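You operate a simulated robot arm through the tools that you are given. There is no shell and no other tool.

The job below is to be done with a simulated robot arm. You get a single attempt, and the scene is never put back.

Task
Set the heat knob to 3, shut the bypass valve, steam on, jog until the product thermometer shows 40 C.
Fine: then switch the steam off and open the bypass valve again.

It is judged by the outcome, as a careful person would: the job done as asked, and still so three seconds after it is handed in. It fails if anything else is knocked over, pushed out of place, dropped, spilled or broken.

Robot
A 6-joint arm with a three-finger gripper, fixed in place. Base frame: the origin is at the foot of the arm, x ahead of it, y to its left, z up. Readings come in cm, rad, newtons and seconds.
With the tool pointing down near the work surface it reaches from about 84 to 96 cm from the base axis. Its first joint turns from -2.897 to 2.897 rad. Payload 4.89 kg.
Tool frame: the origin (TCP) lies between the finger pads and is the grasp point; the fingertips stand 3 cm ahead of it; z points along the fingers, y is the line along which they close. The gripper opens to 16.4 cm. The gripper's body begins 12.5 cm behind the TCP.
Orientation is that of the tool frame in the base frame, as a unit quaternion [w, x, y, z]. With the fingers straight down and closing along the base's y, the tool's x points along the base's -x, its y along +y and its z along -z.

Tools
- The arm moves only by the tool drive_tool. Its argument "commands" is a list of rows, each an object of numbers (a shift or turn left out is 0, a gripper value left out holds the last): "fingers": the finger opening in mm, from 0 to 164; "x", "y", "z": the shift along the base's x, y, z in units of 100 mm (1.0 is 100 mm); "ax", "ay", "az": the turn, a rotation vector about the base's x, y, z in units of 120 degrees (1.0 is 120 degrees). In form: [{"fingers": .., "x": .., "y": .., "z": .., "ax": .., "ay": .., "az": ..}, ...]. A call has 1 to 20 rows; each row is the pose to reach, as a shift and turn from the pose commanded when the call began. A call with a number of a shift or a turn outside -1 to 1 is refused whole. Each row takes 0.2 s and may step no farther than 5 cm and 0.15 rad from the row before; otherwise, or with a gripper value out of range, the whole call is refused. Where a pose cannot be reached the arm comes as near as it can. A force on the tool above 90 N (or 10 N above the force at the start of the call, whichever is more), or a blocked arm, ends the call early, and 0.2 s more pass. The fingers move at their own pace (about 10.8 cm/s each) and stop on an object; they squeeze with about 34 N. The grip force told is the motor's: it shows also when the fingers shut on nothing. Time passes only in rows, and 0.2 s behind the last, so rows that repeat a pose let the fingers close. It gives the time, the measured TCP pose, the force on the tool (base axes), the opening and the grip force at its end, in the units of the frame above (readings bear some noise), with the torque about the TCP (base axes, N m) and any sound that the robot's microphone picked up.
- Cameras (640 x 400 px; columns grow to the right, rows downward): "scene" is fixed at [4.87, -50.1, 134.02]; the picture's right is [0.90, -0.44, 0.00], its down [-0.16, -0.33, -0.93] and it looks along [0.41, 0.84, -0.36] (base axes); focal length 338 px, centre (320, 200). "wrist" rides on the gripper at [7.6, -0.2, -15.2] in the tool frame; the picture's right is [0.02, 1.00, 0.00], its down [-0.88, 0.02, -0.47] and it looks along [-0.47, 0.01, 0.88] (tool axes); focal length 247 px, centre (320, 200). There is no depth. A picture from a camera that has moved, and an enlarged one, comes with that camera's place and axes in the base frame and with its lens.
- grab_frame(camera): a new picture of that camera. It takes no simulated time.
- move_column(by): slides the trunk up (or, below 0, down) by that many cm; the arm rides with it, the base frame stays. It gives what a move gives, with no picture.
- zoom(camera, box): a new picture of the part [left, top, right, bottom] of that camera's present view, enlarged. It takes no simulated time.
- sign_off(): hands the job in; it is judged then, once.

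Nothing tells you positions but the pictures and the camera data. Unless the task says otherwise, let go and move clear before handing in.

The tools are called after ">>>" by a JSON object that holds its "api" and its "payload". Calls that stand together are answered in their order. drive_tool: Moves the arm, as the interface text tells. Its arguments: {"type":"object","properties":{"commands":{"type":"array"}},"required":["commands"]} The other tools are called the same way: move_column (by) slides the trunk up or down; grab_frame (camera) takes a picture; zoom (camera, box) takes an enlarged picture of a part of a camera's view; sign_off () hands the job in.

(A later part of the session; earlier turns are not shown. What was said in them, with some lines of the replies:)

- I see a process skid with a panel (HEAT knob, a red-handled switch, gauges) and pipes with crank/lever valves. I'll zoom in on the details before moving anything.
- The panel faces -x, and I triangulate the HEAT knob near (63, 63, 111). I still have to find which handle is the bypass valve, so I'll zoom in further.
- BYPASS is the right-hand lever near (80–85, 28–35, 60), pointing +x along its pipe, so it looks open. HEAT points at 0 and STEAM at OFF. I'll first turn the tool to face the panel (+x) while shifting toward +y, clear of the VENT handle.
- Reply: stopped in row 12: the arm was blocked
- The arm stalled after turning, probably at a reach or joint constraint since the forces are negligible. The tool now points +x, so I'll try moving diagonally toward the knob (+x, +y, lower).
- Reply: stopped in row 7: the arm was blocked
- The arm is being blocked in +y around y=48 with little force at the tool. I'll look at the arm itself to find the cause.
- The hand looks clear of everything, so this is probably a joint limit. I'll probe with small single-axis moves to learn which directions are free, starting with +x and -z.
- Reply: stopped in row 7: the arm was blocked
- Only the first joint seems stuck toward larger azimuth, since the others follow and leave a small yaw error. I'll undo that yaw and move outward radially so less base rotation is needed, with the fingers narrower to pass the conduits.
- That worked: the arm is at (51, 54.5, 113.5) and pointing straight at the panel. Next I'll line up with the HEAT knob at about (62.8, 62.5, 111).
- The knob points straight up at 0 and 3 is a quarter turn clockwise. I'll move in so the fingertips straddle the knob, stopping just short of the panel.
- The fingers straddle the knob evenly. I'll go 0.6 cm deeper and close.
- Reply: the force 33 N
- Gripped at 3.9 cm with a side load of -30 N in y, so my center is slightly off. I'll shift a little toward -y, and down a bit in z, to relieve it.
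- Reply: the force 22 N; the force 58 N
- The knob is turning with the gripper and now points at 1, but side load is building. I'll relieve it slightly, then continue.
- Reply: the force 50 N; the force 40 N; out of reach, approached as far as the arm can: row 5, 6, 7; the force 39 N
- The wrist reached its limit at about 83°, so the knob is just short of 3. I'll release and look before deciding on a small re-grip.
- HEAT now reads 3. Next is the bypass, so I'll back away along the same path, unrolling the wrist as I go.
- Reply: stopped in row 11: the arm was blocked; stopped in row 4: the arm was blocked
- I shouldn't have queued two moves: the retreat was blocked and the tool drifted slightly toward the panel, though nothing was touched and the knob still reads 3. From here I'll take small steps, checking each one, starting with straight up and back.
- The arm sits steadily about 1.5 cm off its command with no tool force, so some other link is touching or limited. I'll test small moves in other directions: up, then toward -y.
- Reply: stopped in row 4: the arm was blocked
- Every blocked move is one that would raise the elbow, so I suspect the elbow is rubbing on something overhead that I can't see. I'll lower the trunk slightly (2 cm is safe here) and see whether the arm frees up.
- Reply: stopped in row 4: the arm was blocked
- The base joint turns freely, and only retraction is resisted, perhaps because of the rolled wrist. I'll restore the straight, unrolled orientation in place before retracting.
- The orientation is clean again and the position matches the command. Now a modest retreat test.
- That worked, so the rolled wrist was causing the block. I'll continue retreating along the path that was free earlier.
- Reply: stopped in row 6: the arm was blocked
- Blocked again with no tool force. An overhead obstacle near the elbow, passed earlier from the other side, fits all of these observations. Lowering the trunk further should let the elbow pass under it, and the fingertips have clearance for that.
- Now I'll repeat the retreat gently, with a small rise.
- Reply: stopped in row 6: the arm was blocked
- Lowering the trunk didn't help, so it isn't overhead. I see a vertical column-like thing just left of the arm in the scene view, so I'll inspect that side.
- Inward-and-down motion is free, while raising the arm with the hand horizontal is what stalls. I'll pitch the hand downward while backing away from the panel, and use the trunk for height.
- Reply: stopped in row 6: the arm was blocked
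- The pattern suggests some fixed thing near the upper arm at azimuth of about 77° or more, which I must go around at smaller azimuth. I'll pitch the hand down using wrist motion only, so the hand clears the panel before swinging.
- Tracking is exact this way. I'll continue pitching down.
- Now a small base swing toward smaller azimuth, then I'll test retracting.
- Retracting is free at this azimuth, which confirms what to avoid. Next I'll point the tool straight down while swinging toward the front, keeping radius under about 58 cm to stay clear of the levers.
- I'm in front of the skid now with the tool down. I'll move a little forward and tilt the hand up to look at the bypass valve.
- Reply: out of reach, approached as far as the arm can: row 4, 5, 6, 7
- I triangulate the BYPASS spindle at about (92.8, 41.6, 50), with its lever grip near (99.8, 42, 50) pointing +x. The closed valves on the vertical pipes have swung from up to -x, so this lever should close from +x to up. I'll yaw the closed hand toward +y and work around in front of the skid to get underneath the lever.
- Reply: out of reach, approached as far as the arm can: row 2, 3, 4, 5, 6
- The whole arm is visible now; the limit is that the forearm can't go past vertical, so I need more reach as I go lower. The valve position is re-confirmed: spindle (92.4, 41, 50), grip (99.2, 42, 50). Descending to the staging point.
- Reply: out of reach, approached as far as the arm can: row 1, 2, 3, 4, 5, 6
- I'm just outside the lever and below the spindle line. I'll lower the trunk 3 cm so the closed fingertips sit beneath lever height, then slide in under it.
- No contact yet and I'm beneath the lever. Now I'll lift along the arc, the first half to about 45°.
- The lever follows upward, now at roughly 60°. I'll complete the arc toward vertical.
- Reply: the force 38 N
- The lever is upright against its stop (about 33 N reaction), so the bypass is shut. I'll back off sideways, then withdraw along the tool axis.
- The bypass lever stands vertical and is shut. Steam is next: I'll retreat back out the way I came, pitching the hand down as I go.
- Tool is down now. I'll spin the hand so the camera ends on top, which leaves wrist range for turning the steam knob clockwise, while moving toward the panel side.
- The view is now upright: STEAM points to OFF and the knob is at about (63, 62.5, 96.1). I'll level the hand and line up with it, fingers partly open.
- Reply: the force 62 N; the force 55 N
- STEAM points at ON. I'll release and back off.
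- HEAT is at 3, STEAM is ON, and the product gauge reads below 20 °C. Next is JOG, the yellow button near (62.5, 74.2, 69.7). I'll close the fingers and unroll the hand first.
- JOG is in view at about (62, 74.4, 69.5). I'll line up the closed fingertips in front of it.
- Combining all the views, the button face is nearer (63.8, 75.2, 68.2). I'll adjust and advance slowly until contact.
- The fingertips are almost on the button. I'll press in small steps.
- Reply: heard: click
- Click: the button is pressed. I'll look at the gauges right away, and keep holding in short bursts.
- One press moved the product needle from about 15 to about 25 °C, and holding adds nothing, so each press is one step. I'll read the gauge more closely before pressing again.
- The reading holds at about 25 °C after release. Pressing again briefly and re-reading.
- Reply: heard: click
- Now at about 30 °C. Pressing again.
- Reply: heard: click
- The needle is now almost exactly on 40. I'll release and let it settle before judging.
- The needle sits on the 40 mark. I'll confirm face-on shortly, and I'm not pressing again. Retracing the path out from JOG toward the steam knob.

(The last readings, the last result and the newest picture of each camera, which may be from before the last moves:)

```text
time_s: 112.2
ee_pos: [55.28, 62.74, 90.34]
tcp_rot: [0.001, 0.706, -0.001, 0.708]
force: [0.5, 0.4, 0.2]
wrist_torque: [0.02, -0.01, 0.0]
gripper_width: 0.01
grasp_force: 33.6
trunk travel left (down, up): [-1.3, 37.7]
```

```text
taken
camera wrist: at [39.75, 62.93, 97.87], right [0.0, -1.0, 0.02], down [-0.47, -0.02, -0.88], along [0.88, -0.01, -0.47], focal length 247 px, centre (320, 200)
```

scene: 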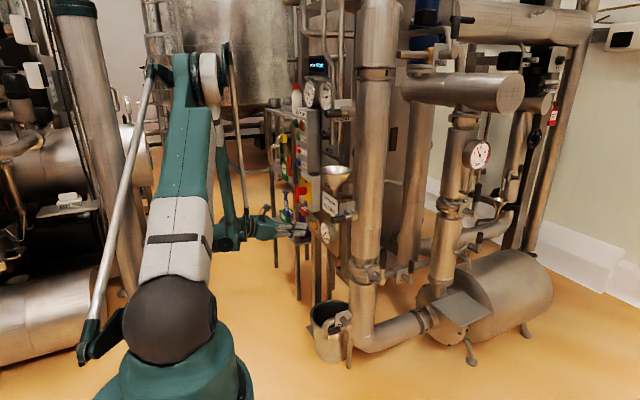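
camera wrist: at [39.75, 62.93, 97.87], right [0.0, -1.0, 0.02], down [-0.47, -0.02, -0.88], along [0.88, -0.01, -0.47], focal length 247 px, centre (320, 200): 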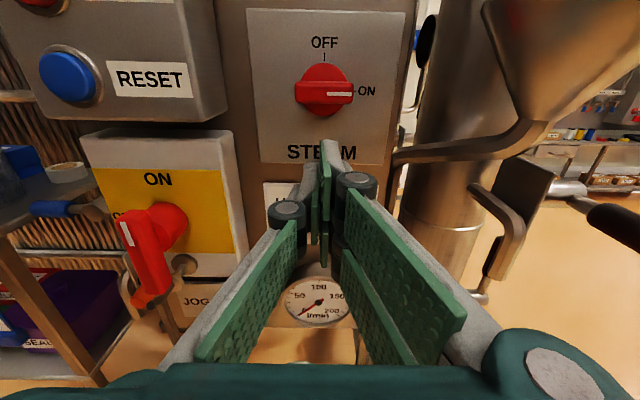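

STEAM is seen clearly at ON. I'll raise to its height, roll the hand 90° to match the now horizontal handle, and open the fingers.

>>> {"api": "drive_tool", "payload": {"commands": [{"z": 0.1, "ax": 0.02}, {"z": 0.25, "ax": 0.08}, {"z": 0.4, "ax": 0.145}, {"z": 0.5, "ax": 0.21}, {"z": 0.6, "ax": 0.275}, {"z": 0.6, "ax": 0.34, "fingers": 50}, {"z": 0.6, "ax": 0.405}, {"z": 0.6, "ax": 0.47}, {"z": 0.6, "ax": 0.535}, {"z": 0.6, "ax": 0.6}, {"z": 0.6, "ax": 0.665}, {"z": 0.6, "ax": 0.72}, {"z": 0.6, "ax": 0.75}, {"z": 0.6, "ax": 0.75}]}}

>>> {"api": "grab_frame", "payload": {"camera": "wrist"}}

>>> {"api": "zoom", "payload": {"camera": "wrist", "box": [0, 80, 120, 230]}}

```text
time_s: 115.2
ee_pos: [55.19, 62.73, 96.2]
tcp_rot: [0.499, -0.5, 0.501, -0.499]
force: [-0.5, 0.2, 0.0]
wrist_torque: [0.01, 0.02, 0.0]
gripper_width: 5.01
grasp_force: 0.2
trunk travel left (down, up): [-1.3, 37.7]
```

```text
taken
camera wrist: at [39.79, 55.17, 96.35], right [0.0, -0.02, -1.0], down [-0.47, 0.88, -0.02], along [0.88, 0.47, -0.01], focal length 247 px, centre (320, 200)
```

wrist: 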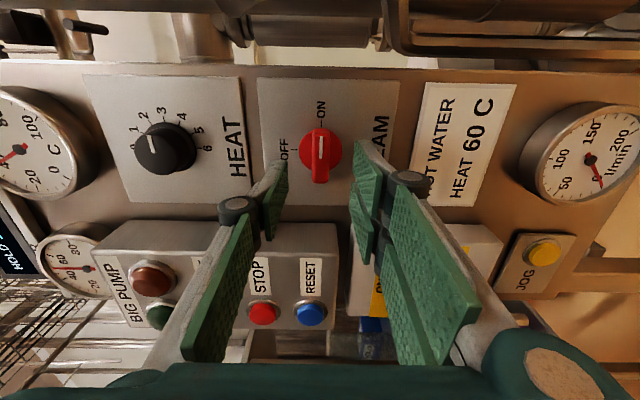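

```text
2.67 times, centred on (60, 155) of wrist
camera zoom: at [39.79, 55.17, 96.35], right [0.0, -0.02, -1.0], down [-0.47, 0.88, -0.02], along [0.88, 0.47, -0.01], focal length 659 px, centre (1013, 320)
```

zoom: 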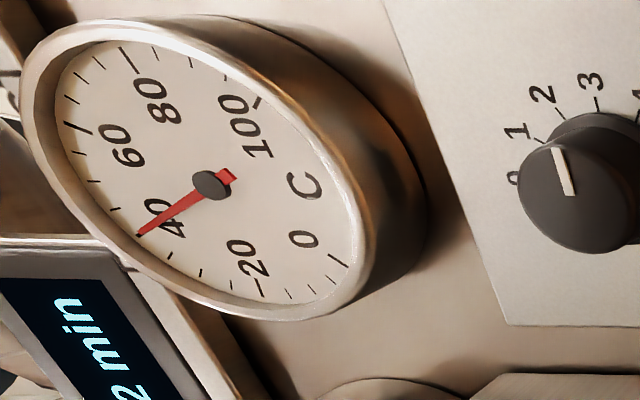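

Face-on, the product thermometer reads 40 °C. Now steam off: moving in to straddle the handle.

>>> {"api": "drive_tool", "payload": {"commands": [{"x": 0.1, "y": -0.01, "z": -0.02}, {"x": 0.2, "y": -0.02, "z": -0.04}, {"x": 0.3, "y": -0.02, "z": -0.04}, {"x": 0.42, "y": -0.02, "z": -0.04}, {"x": 0.42, "y": -0.02, "z": -0.04}]}}

>>> {"api": "zoom", "payload": {"camera": "wrist", "box": [220, 60, 420, 260]}}

```text
time_s: 116.4
ee_pos: [59.28, 62.66, 95.73]
tcp_rot: [0.499, -0.499, 0.501, -0.5]
force: [0.3, -0.5, 0.2]
wrist_torque: [0.0, 0.02, 0.0]
gripper_width: 4.99
grasp_force: 0.2
trunk travel left (down, up): [-1.3, 37.7]
```

```text
2.00 times, centred on (320, 160) of wrist
camera zoom: at [44.02, 55.11, 95.89], right [0.0, -0.02, -1.0], down [-0.47, 0.88, -0.02], along [0.88, 0.47, -0.01], focal length 494 px, centre (320, 280)
```

zoom: 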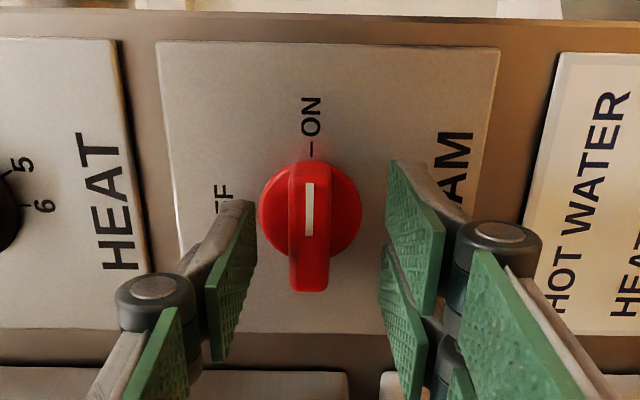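

>>> {"api": "drive_tool", "payload": {"commands": [{"z": 0.03, "x": 0.02}, {"z": 0.03, "x": 0.02, "fingers": 25}, {"z": 0.03, "x": 0.02, "fingers": 10}, {"z": 0.03, "x": 0.02, "fingers": 5}, {"z": 0.03, "x": 0.02, "fingers": 5}]}}

```text
time_s: 117.6
ee_pos: [59.62, 62.71, 95.98]
tcp_rot: [-0.5, 0.5, -0.5, 0.5]
force: [16.3, 7.9, 27.8]
wrist_torque: [-0.05, -0.77, -0.06]
gripper_width: 1.58
grasp_force: 45.0
trunk travel left (down, up): [-1.3, 37.7]
```

>>> {"api": "drive_tool", "payload": {"commands": [{"x": 0.01, "y": -0.01, "z": 0.02}, {"x": 0.01, "y": -0.01, "z": 0.02, "ax": -0.06}, {"x": 0.01, "y": -0.01, "z": 0.02, "ax": -0.12}, {"x": 0.01, "y": -0.01, "z": 0.02, "ax": -0.18}, {"x": 0.01, "y": -0.01, "z": 0.02, "ax": -0.24}]}}

```text
time_s: 118.8
ee_pos: [59.53, 62.66, 95.99]
tcp_rot: [-0.359, 0.609, -0.36, 0.608]
force: [-14.1, 16.8, -37.6]
wrist_torque: [0.03, 1.05, 0.5]
gripper_width: 1.6
grasp_force: 45.0
trunk travel left (down, up): [-1.3, 37.7]
```

>>> {"api": "drive_tool", "payload": {"commands": [{"y": 0.01, "z": -0.02}, {"y": 0.01, "z": -0.02, "ax": -0.06}, {"y": 0.01, "z": -0.02, "ax": -0.12}, {"y": 0.01, "z": -0.02, "ax": -0.18}, {"y": 0.01, "z": -0.02, "ax": -0.24}]}}

>>> {"api": "drive_tool", "payload": {"commands": [{"ax": -0.06}, {"ax": -0.12}, {"ax": -0.18}, {"ax": -0.24}, {"ax": -0.275}, {"ax": -0.28}]}}

>>> {"api": "zoom", "payload": {"camera": "wrist", "box": [220, 60, 420, 260]}}

```text
time_s: 120.0
ee_pos: [59.7, 62.68, 96.08]
tcp_rot: [-0.195, 0.678, -0.198, 0.68]
force: [-10.4, -6.3, -27.4]
wrist_torque: [0.02, -0.23, -0.81]
gripper_width: 1.59
grasp_force: 45.3
trunk travel left (down, up): [-1.3, 37.7]
```

```text
time_s: 121.4
ee_pos: [59.66, 62.46, 95.96]
tcp_rot: [0.008, 0.706, 0.006, 0.708]
force: [-16.8, -27.8, -25.2]
wrist_torque: [0.99, 0.25, -0.77]
gripper_width: 1.61
grasp_force: 45.4
trunk travel left (down, up): [-1.3, 37.7]
```

```text
2.00 times, centred on (320, 160) of wrist
camera zoom: at [44.34, 62.89, 103.71], right [0.0, -1.0, 0.04], down [-0.47, -0.04, -0.88], along [0.88, -0.02, -0.47], focal length 494 px, centre (320, 280)
```

zoom: 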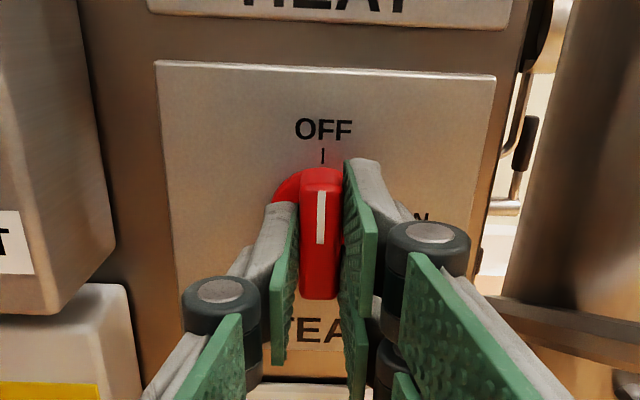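

STEAM is at OFF, against its stop. Releasing and backing off, then I'll check the panel.

>>> {"api": "drive_tool", "payload": {"commands": [{"fingers": 40}, {"fingers": 50}, {"x": -0.08}, {"x": -0.18}, {"x": -0.28}, {"x": -0.4}, {"x": -0.42}]}}

>>> {"api": "grab_frame", "payload": {"camera": "wrist"}}

>>> {"api": "zoom", "payload": {"camera": "scene", "box": [290, 50, 354, 110]}}

```text
time_s: 123.0
ee_pos: [55.39, 62.61, 96.09]
tcp_rot: [0.008, 0.706, 0.007, 0.708]
force: [0.1, -0.4, -0.1]
wrist_torque: [0.0, 0.0, -0.02]
gripper_width: 5.01
grasp_force: 0.0
trunk travel left (down, up): [-1.3, 37.7]
```

```text
taken
camera wrist: at [39.92, 62.95, 103.77], right [0.0, -1.0, 0.04], down [-0.47, -0.04, -0.88], along [0.88, -0.02, -0.47], focal length 247 px, centre (320, 200)
```

wrist: 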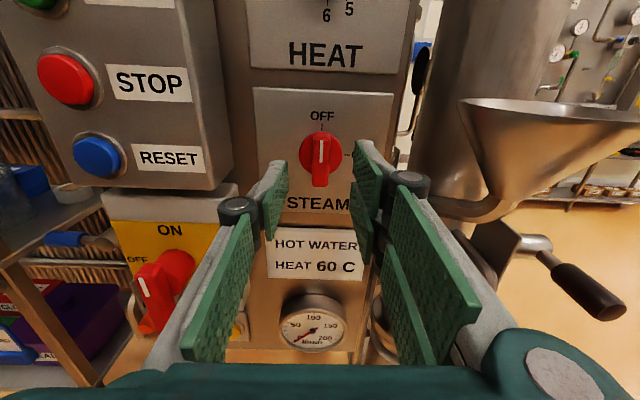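

```text
6.67 times, centred on (322, 80) of scene
camera zoom: at [4.87, -50.1, 134.02], right [0.9, -0.44, 0.0], down [-0.16, -0.33, -0.93], along [0.41, 0.84, -0.36], focal length 2254 px, centre (307, 1000)
```

zoom: 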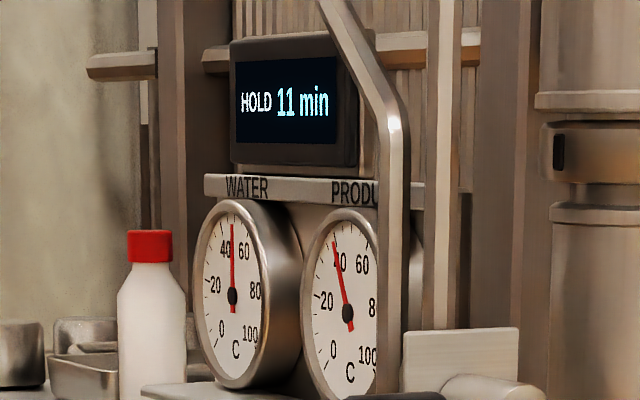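

Steam is OFF and product holds at 40 °C. Now back to the bypass valve, retracing the approach path in reverse.

>>> {"api": "drive_tool", "payload": {"commands": [{"fingers": 0, "x": -0.02, "y": -0.09, "z": -0.05, "ay": 0.033}, {"x": -0.05, "y": -0.18, "z": -0.1, "ay": 0.067}, {"x": -0.08, "y": -0.27, "z": -0.16, "ay": 0.1}, {"x": -0.12, "y": -0.36, "z": -0.22, "ay": 0.134}, {"x": -0.16, "y": -0.46, "z": -0.28, "ay": 0.167}, {"x": -0.16, "y": -0.46, "z": -0.28, "ay": 0.167}]}}

>>> {"api": "drive_tool", "payload": {"commands": [{"x": -0.1, "y": -0.08, "z": -0.22, "ay": 0.037}, {"x": -0.22, "y": -0.16, "z": -0.43, "ay": 0.073}, {"x": -0.35, "y": -0.25, "z": -0.63, "ay": 0.11}, {"x": -0.49, "y": -0.33, "z": -0.82, "ay": 0.147}, {"x": -0.62, "y": -0.42, "z": -0.99, "ay": 0.183}, {"x": -0.62, "y": -0.42, "z": -0.99, "ay": 0.183}]}}

```text
time_s: 124.4
ee_pos: [55.08, 58.46, 92.63]
tcp_rot: [0.01, 0.819, 0.003, 0.573]
force: [-0.5, -0.7, 0.1]
wrist_torque: [-0.03, 0.03, 0.01]
gripper_width: 0.03
grasp_force: 34.3
trunk travel left (down, up): [-1.3, 37.7]
```

```text
time_s: 125.8
ee_pos: [49.29, 53.9, 82.75]
tcp_rot: [0.009, 0.913, -0.001, 0.407]
force: [0.4, 0.4, -0.4]
wrist_torque: [-0.03, 0.02, 0.0]
gripper_width: 0.02
grasp_force: 33.8
trunk travel left (down, up): [-1.3, 37.7]
```

>>> {"api": "drive_tool", "payload": {"commands": [{"x": -0.2, "y": -0.13, "z": -0.18, "ay": 0.038}, {"x": -0.4, "y": -0.27, "z": -0.34, "ay": 0.077}, {"x": -0.6, "y": -0.41, "z": -0.46, "ay": 0.115}, {"x": -0.78, "y": -0.55, "z": -0.56, "ay": 0.154}, {"x": -0.95, "y": -0.7, "z": -0.63, "ay": 0.192}, {"x": -0.95, "y": -0.7, "z": -0.63, "ay": 0.192}]}}

>>> {"api": "drive_tool", "payload": {"commands": [{"x": -0.08, "y": -0.18, "z": 0.07, "ay": 0.042}, {"x": -0.14, "y": -0.37, "z": 0.14, "ay": 0.083}, {"x": -0.18, "y": -0.57, "z": 0.21, "ay": 0.125}, {"x": -0.19, "y": -0.77, "z": 0.29, "ay": 0.167}, {"x": -0.19, "y": -0.97, "z": 0.36, "ay": 0.208}, {"x": -0.19, "y": -0.97, "z": 0.36, "ay": 0.208}]}}

>>> {"api": "grab_frame", "payload": {"camera": "scene"}}

```text
time_s: 127.2
ee_pos: [38.48, 46.58, 77.04]
tcp_rot: [0.004, 0.976, 0.006, 0.216]
force: [0.4, 0.3, 0.3]
wrist_torque: [-0.04, -0.05, 0.01]
gripper_width: 0.0
grasp_force: 34.0
trunk travel left (down, up): [-1.3, 37.7]
```

```text
time_s: 128.6
ee_pos: [36.21, 37.14, 80.76]
tcp_rot: [0.001, 1.0, 0.01, 0.001]
force: [-0.8, -0.3, 0.8]
wrist_torque: [-0.06, -0.02, 0.01]
gripper_width: 0.0
grasp_force: 34.1
trunk travel left (down, up): [-1.3, 37.7]
```

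```text
taken
```

scene: 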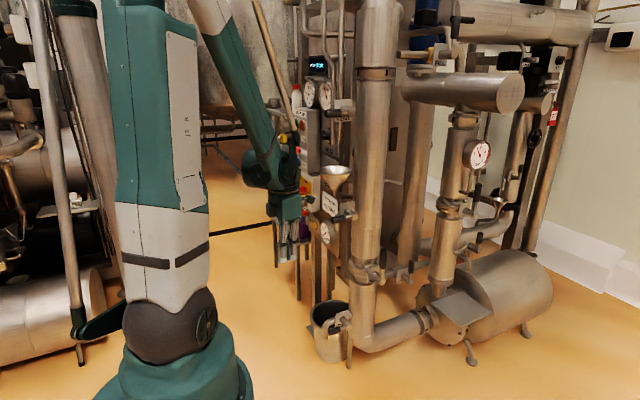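

>>> {"api": "drive_tool", "payload": {"commands": [{"x": 0.0, "y": -0.15, "az": -0.0665}, {"x": 0.0, "y": -0.3, "z": -0.05, "az": -0.133}, {"x": 0.05, "y": -0.45, "z": -0.1, "az": -0.1995}, {"x": 0.1, "y": -0.6, "z": -0.15, "az": -0.266}, {"x": 0.18, "y": -0.75, "z": -0.2, "az": -0.3325}, {"x": 0.26, "y": -0.85, "z": -0.25, "az": -0.399}, {"x": 0.34, "y": -0.92, "z": -0.3, "az": -0.4655}, {"x": 0.42, "y": -0.97, "z": -0.35, "az": -0.532}, {"x": 0.5, "y": -1.0, "z": -0.4, "az": -0.5985}, {"x": 0.58, "y": -1.0, "z": -0.4, "az": -0.665}, {"x": 0.66, "y": -1.0, "z": -0.4, "az": -0.7315}, {"x": 0.74, "y": -1.0, "z": -0.4, "az": -0.798}, {"x": 0.82, "y": -1.0, "z": -0.4, "az": -0.8645}, {"x": 0.9, "y": -1.0, "z": -0.4, "az": -0.931}, {"x": 0.98, "y": -1.0, "z": -0.4, "az": -0.99}, {"x": 0.98, "y": -1.0, "z": -0.4, "az": -0.99}]}}

>>> {"api": "drive_tool", "payload": {"commands": [{"x": 0.2, "y": -0.14}, {"x": 0.4, "y": -0.28}, {"x": 0.6, "y": -0.42}, {"x": 0.8, "y": -0.56}, {"x": 0.95, "y": -0.7}, {"x": 0.95, "y": -0.7}]}}

```text
time_s: 132.0
ee_pos: [46.22, 27.14, 76.69]
tcp_rot: [-0.001, -0.517, 0.856, 0.0]
force: [0.6, 0.0, 0.7]
wrist_torque: [0.0, -0.02, 0.0]
gripper_width: 0.0
grasp_force: 34.4
trunk travel left (down, up): [-1.3, 37.7]
```

```text
time_s: 133.4
ee_pos: [55.54, 19.96, 76.9]
tcp_rot: [-0.001, -0.518, 0.855, 0.001]
force: [-0.7, 0.1, -0.9]
wrist_torque: [-0.06, -0.01, 0.01]
gripper_width: 0.0
grasp_force: 33.1
trunk travel left (down, up): [-1.3, 37.7]
```

Now I'll yaw a bit further this time, so the hand body stays clear of the INLET flange when I push the lever back, and pitch up in stages while moving outward.

>>> {"api": "drive_tool", "payload": {"commands": [{"x": 0.1, "az": 0.06}, {"x": 0.25, "y": -0.05, "ax": 0.03, "ay": -0.007, "az": 0.122}, {"x": 0.45, "y": -0.1, "ax": 0.075, "ay": -0.017, "az": 0.122}, {"x": 0.65, "y": -0.15, "ax": 0.12, "ay": -0.028, "az": 0.122}, {"x": 0.85, "y": -0.2, "ax": 0.165, "ay": -0.038, "az": 0.122}, {"x": 1.0, "y": -0.2, "ax": 0.17, "ay": -0.039, "az": 0.122}, {"x": 1.0, "y": -0.2, "ax": 0.17, "ay": -0.039, "az": 0.122}]}}

>>> {"api": "drive_tool", "payload": {"commands": [{"x": 0.2, "y": -0.04, "ax": 0.034, "ay": -0.008}, {"x": 0.4, "y": -0.08, "ax": 0.068, "ay": -0.016}, {"x": 0.6, "y": -0.12, "ax": 0.102, "ay": -0.023}, {"x": 0.8, "y": -0.16, "ax": 0.136, "ay": -0.031}, {"x": 0.95, "y": -0.2, "ax": 0.17, "ay": -0.039}, {"x": 0.95, "y": -0.2, "ax": 0.17, "ay": -0.039}]}}

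```text
time_s: 135.0
ee_pos: [65.59, 18.14, 76.69]
tcp_rot: [0.125, -0.614, 0.768, 0.13]
force: [0.9, -0.2, 0.0]
wrist_torque: [-0.04, -0.05, -0.02]
gripper_width: 0.0
grasp_force: 34.1
trunk travel left (down, up): [-1.3, 37.7]
```

```text
time_s: 136.4
ee_pos: [74.95, 16.05, 76.72]
tcp_rot: [0.262, -0.587, 0.728, 0.239]
force: [-1.0, 0.8, 0.8]
wrist_torque: [-0.02, -0.02, -0.02]
gripper_width: 0.0
grasp_force: 33.9
trunk travel left (down, up): [-1.3, 37.7]
```

>>> {"api": "drive_tool", "payload": {"commands": [{"x": 0.2, "y": 0.02, "z": -0.05, "ax": 0.034, "ay": -0.006}, {"x": 0.4, "y": 0.06, "z": -0.12, "ax": 0.069, "ay": -0.011}, {"x": 0.6, "y": 0.14, "z": -0.24, "ax": 0.104, "ay": -0.016}, {"x": 0.78, "y": 0.26, "z": -0.4, "ax": 0.138, "ay": -0.022}, {"x": 0.9, "y": 0.4, "z": -0.57, "ax": 0.165, "ay": -0.026}, {"x": 0.9, "y": 0.4, "z": -0.57, "ax": 0.165, "ay": -0.026}]}}

>>> {"api": "grab_frame", "payload": {"camera": "wrist"}}

>>> {"api": "grab_frame", "payload": {"camera": "scene"}}

```text
time_s: 137.8
ee_pos: [83.89, 20.06, 71.02]
tcp_rot: [0.38, -0.539, 0.668, 0.345]
force: [0.2, -0.5, 0.5]
wrist_torque: [-0.09, -0.01, -0.1]
gripper_width: 0.01
grasp_force: 34.0
trunk travel left (down, up): [-1.3, 37.7]
```

```text
taken
camera wrist: at [80.95, 3.3, 71.5], right [-0.98, 0.17, 0.03], down [0.03, 0.0, 1.0], along [0.17, 0.99, 0.0], focal length 247 px, centre (320, 200)
```

wrist: 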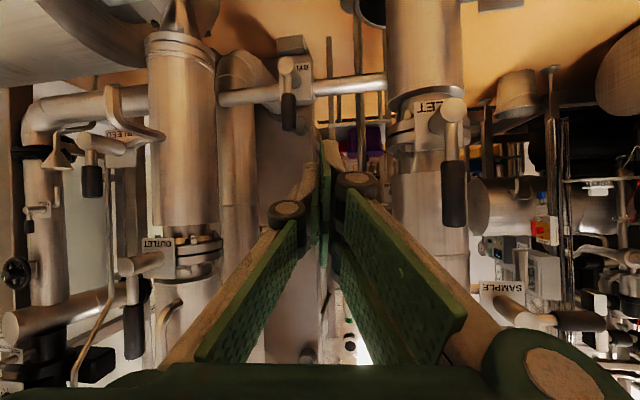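

```text
taken
```

scene: 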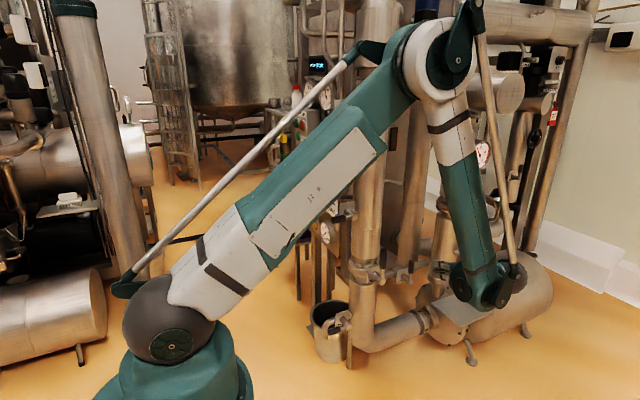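

The lever stands vertical at (92.2, 42, 57) and my approach line is clear. Moving in on its -x side.

>>> {"api": "drive_tool", "payload": {"commands": [{"x": 0.06, "y": 0.16, "z": -0.12}, {"x": 0.12, "y": 0.32, "z": -0.24}, {"x": 0.18, "y": 0.48, "z": -0.36}, {"x": 0.24, "y": 0.64, "z": -0.48}, {"x": 0.3, "y": 0.8, "z": -0.6}, {"x": 0.34, "y": 0.98, "z": -0.72}, {"x": 0.34, "y": 0.98, "z": -0.72}]}}

>>> {"api": "zoom", "payload": {"camera": "wrist", "box": [200, 40, 440, 240]}}

```text
time_s: 139.4
ee_pos: [87.33, 30.0, 63.76]
tcp_rot: [0.379, -0.539, 0.669, 0.344]
force: [-0.3, 0.0, 0.1]
wrist_torque: [0.0, 0.03, 0.01]
gripper_width: 0.01
grasp_force: 34.3
trunk travel left (down, up): [-1.3, 37.7]
```

```text
2.00 times, centred on (320, 140) of wrist
camera zoom: at [84.26, 13.26, 64.34], right [-0.98, 0.17, 0.03], down [0.03, 0.0, 1.0], along [0.17, 0.99, 0.0], focal length 494 px, centre (320, 320)
```

zoom: 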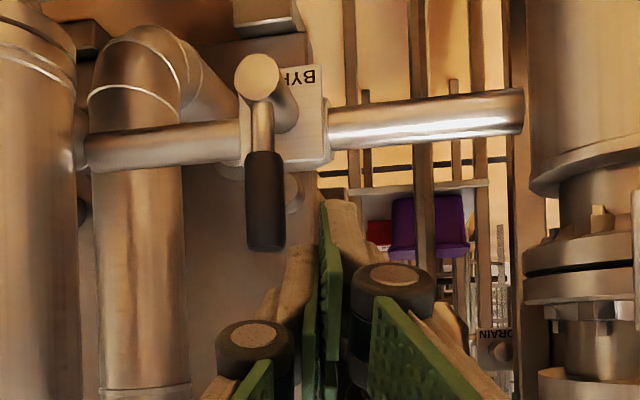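

>>> {"api": "drive_tool", "payload": {"commands": [{"x": 0.02, "y": 0.18, "z": -0.1}, {"x": 0.04, "y": 0.36, "z": -0.2}, {"x": 0.06, "y": 0.54, "z": -0.3}, {"x": 0.08, "y": 0.72, "z": -0.4}, {"x": 0.09, "y": 0.88, "z": -0.49}, {"x": 0.1, "y": 1.0, "z": -0.56}, {"x": 0.1, "y": 1.0, "z": -0.56}]}}

>>> {"api": "zoom", "payload": {"camera": "wrist", "box": [200, 40, 440, 240]}}

```text
time_s: 141.0
ee_pos: [88.5, 39.8, 58.32]
tcp_rot: [0.38, -0.538, 0.669, 0.344]
force: [-0.5, -0.4, 0.5]
wrist_torque: [-0.03, -0.04, 0.0]
gripper_width: 0.01
grasp_force: 34.0
trunk travel left (down, up): [-1.3, 37.7]
```

```text
2.00 times, centred on (320, 140) of wrist
camera zoom: at [85.36, 23.07, 58.82], right [-0.98, 0.17, 0.03], down [0.03, 0.0, 1.0], along [0.17, 0.99, 0.0], focal length 494 px, centre (320, 320)
```

zoom: 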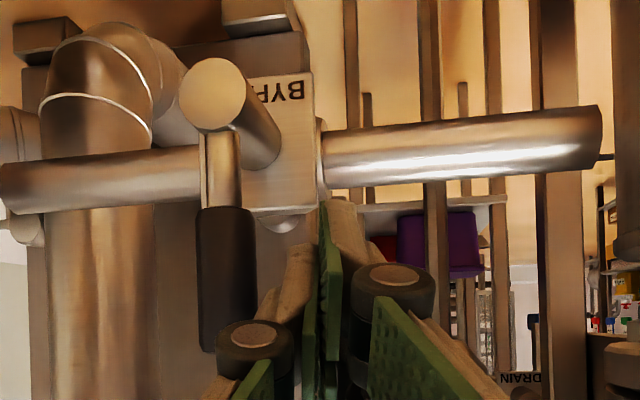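

In position on the -x side. Pushing toward +x along the arc, first half.

>>> {"api": "drive_tool", "payload": {"commands": [{"x": 0.09}, {"x": 0.19, "z": 0.03}, {"x": 0.28, "z": 0.04}, {"x": 0.38, "z": 0.04}, {"x": 0.47, "z": 0.035}, {"x": 0.57, "z": 0.01}, {"x": 0.66, "z": -0.02}, {"x": 0.66, "z": -0.02}]}}

>>> {"api": "zoom", "payload": {"camera": "wrist", "box": [200, 40, 440, 240]}}

```text
time_s: 142.8
ee_pos: [94.93, 39.9, 57.9]
tcp_rot: [0.38, -0.539, 0.668, 0.345]
force: [-1.1, -0.9, 0.7]
wrist_torque: [0.0, 0.0, 0.01]
gripper_width: 0.0
grasp_force: 33.6
trunk travel left (down, up): [-1.3, 37.7]
```

```text
2.00 times, centred on (320, 140) of wrist
camera zoom: at [92.02, 23.18, 58.44], right [-0.98, 0.17, 0.03], down [0.03, 0.0, 1.0], along [0.17, 0.99, 0.0], focal length 494 px, centre (320, 320)
```

zoom: 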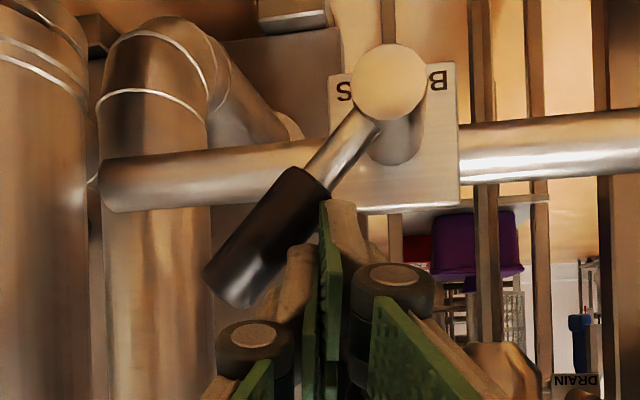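

>>> {"api": "drive_tool", "payload": {"commands": [{"x": 0.09, "z": -0.05}, {"x": 0.17, "z": -0.11}, {"x": 0.24, "z": -0.18}, {"x": 0.3, "z": -0.26}, {"x": 0.35, "z": -0.34}, {"x": 0.38, "z": -0.42}, {"x": 0.39, "z": -0.48}, {"x": 0.39, "z": -0.48}]}}

>>> {"api": "zoom", "payload": {"camera": "wrist", "box": [200, 40, 440, 240]}}

```text
time_s: 144.6
ee_pos: [99.17, 39.5, 53.57]
tcp_rot: [0.381, -0.538, 0.668, 0.345]
force: [-6.2, -33.5, 37.3]
wrist_torque: [-0.5, 0.43, 0.28]
gripper_width: 0.0
grasp_force: 45.0
trunk travel left (down, up): [-1.3, 37.7]
stopped in row 8: the force on the tool passed its limit at 92 N (the readings are from after the stop); the commanded pose is now the measured one
```

```text
2.00 times, centred on (320, 140) of wrist
camera zoom: at [96.08, 22.7, 54.04], right [-0.98, 0.18, 0.03], down [0.03, -0.01, 1.0], along [0.18, 0.98, 0.0], focal length 494 px, centre (320, 320)
```

zoom: 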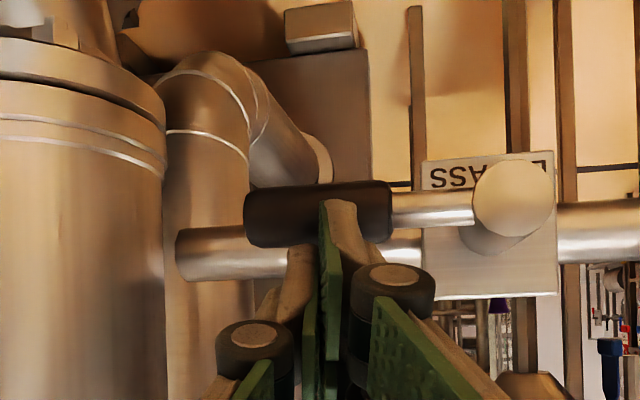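

The lever is back horizontal along +x against its stop, so the bypass is open. Lifting off and withdrawing.

>>> {"api": "drive_tool", "payload": {"commands": [{"z": 0.06}, {"z": 0.14}, {"x": -0.01, "y": -0.12, "z": 0.22}, {"x": -0.03, "y": -0.28, "z": 0.31}, {"x": -0.05, "y": -0.44, "z": 0.4}, {"x": -0.08, "y": -0.62, "z": 0.5}, {"x": -0.11, "y": -0.8, "z": 0.6}, {"x": -0.14, "y": -0.98, "z": 0.7}, {"x": -0.14, "y": -0.98, "z": 0.7}]}}

>>> {"api": "grab_frame", "payload": {"camera": "wrist"}}

>>> {"api": "zoom", "payload": {"camera": "wrist", "box": [220, 40, 460, 240]}}

>>> {"api": "zoom", "payload": {"camera": "scene", "box": [290, 50, 354, 110]}}

```text
time_s: 146.6
ee_pos: [97.75, 30.03, 60.45]
tcp_rot: [0.38, -0.538, 0.67, 0.344]
force: [0.3, 0.2, 0.3]
wrist_torque: [0.04, -0.02, 0.0]
gripper_width: 0.0
grasp_force: 45.1
trunk travel left (down, up): [-1.3, 37.7]
```

```text
taken
camera wrist: at [94.7, 13.23, 60.96], right [-0.98, 0.17, 0.03], down [0.03, 0.0, 1.0], along [0.18, 0.98, 0.0], focal length 247 px, centre (320, 200)
```

wrist: 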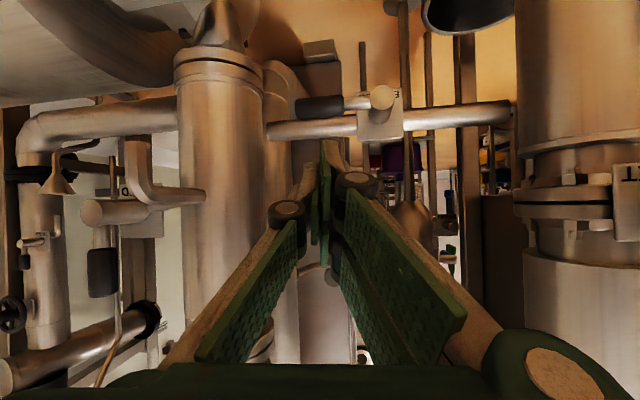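

```text
2.00 times, centred on (340, 140) of wrist
camera zoom: at [94.7, 13.23, 60.96], right [-0.98, 0.17, 0.03], down [0.03, 0.0, 1.0], along [0.18, 0.98, 0.0], focal length 494 px, centre (280, 320)
```

zoom: 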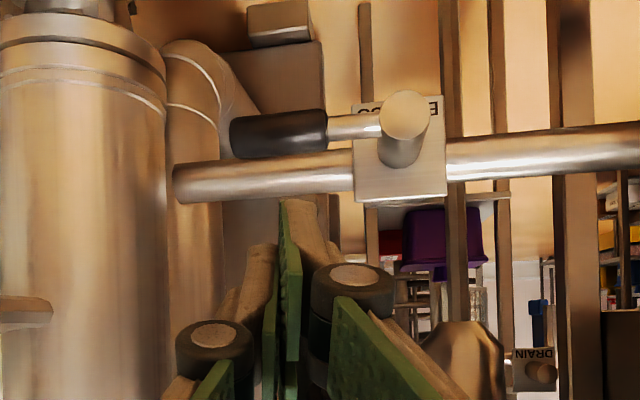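

```text
6.67 times, centred on (322, 80) of scene
camera zoom: at [4.87, -50.1, 134.02], right [0.9, -0.44, 0.0], down [-0.16, -0.33, -0.93], along [0.41, 0.84, -0.36], focal length 2254 px, centre (307, 1000)
```

zoom: 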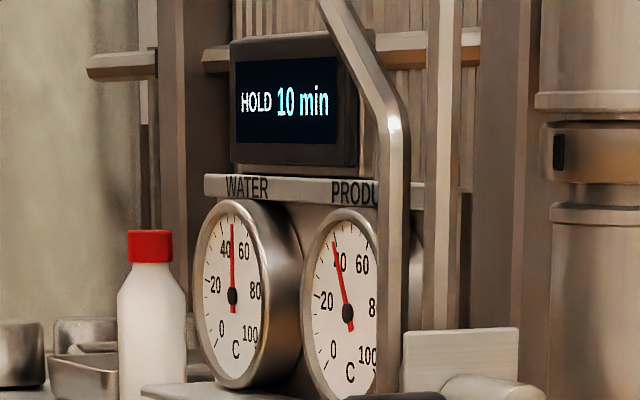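

The lever lies parallel to its pipe (open), steam is off, and product reads 40 °C. I'll move clear and make a final check.

>>> {"api": "drive_tool", "payload": {"commands": [{"x": -0.12, "y": -0.18, "z": 0.15}, {"x": -0.25, "y": -0.36, "z": 0.3}, {"x": -0.4, "y": -0.54, "z": 0.45}, {"x": -0.55, "y": -0.72, "z": 0.6}, {"x": -0.7, "y": -0.9, "z": 0.8}, {"x": -0.7, "y": -0.9, "z": 0.8}]}}

>>> {"api": "grab_frame", "payload": {"camera": "scene"}}

>>> {"api": "zoom", "payload": {"camera": "scene", "box": [260, 100, 380, 175]}}

>>> {"api": "zoom", "payload": {"camera": "wrist", "box": [220, 20, 460, 220]}}

```text
time_s: 148.0
ee_pos: [90.94, 20.51, 68.28]
tcp_rot: [0.381, -0.537, 0.669, 0.345]
force: [0.5, -0.3, -0.9]
wrist_torque: [0.06, 0.0, 0.02]
gripper_width: 0.0
grasp_force: 44.8
trunk travel left (down, up): [-1.3, 37.7]
```

```text
taken
```

scene: 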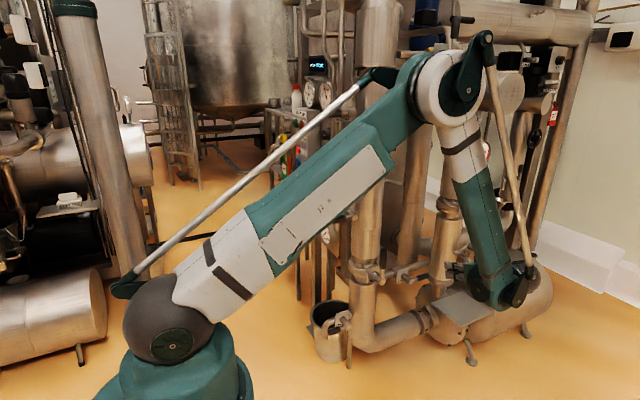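

```text
5.33 times, centred on (320, 138) of scene
camera zoom: at [4.87, -50.1, 134.02], right [0.9, -0.44, 0.0], down [-0.16, -0.33, -0.93], along [0.41, 0.84, -0.36], focal length 1803 px, centre (320, 533)
```

zoom: 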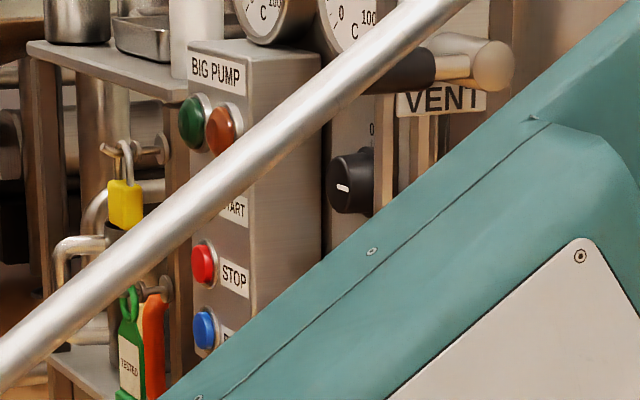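

```text
2.00 times, centred on (340, 120) of wrist
camera zoom: at [87.95, 3.86, 68.85], right [-0.98, 0.18, 0.03], down [0.03, -0.01, 1.0], along [0.18, 0.98, 0.0], focal length 494 px, centre (280, 360)
```

zoom: 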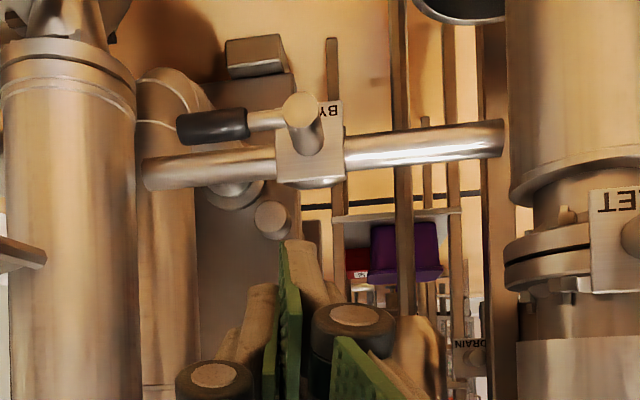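

Everything checks out: HEAT is at 3, STEAM is off, the product gauge reads 40 °C, the bypass lever is back along its pipe (open), and the arm is clear with nothing disturbed. Handing in.

>>> {"api": "sign_off", "payload": {}}

```text
The job is handed in.
```

The job is done and handed in. No result came back, so the states below are from my last camera checks:

- **Heat:** the knob is at 3.
- **Bypass valve:** I shut it before turning the steam on. It is open again, with the lever back along its pipe.
- **Steam:** it was on for the heating and is now off.
- **Product temperature:** three jog presses took it from about 15 °C to 40 °C. A close look put the needle on the 40 mark, and it was still there after the steam went off and the valve was reopened.

The arm stalled several times early on while I worked out where it could move, and it once drifted slightly toward the panel. I saw no contact, and the heat knob still read 3 afterwards.

When I reopened the bypass, the lever hit its stop hard enough to trip the force limit (92 N). It came to rest in the open position. I saw nothing knocked over, moved or spilled.
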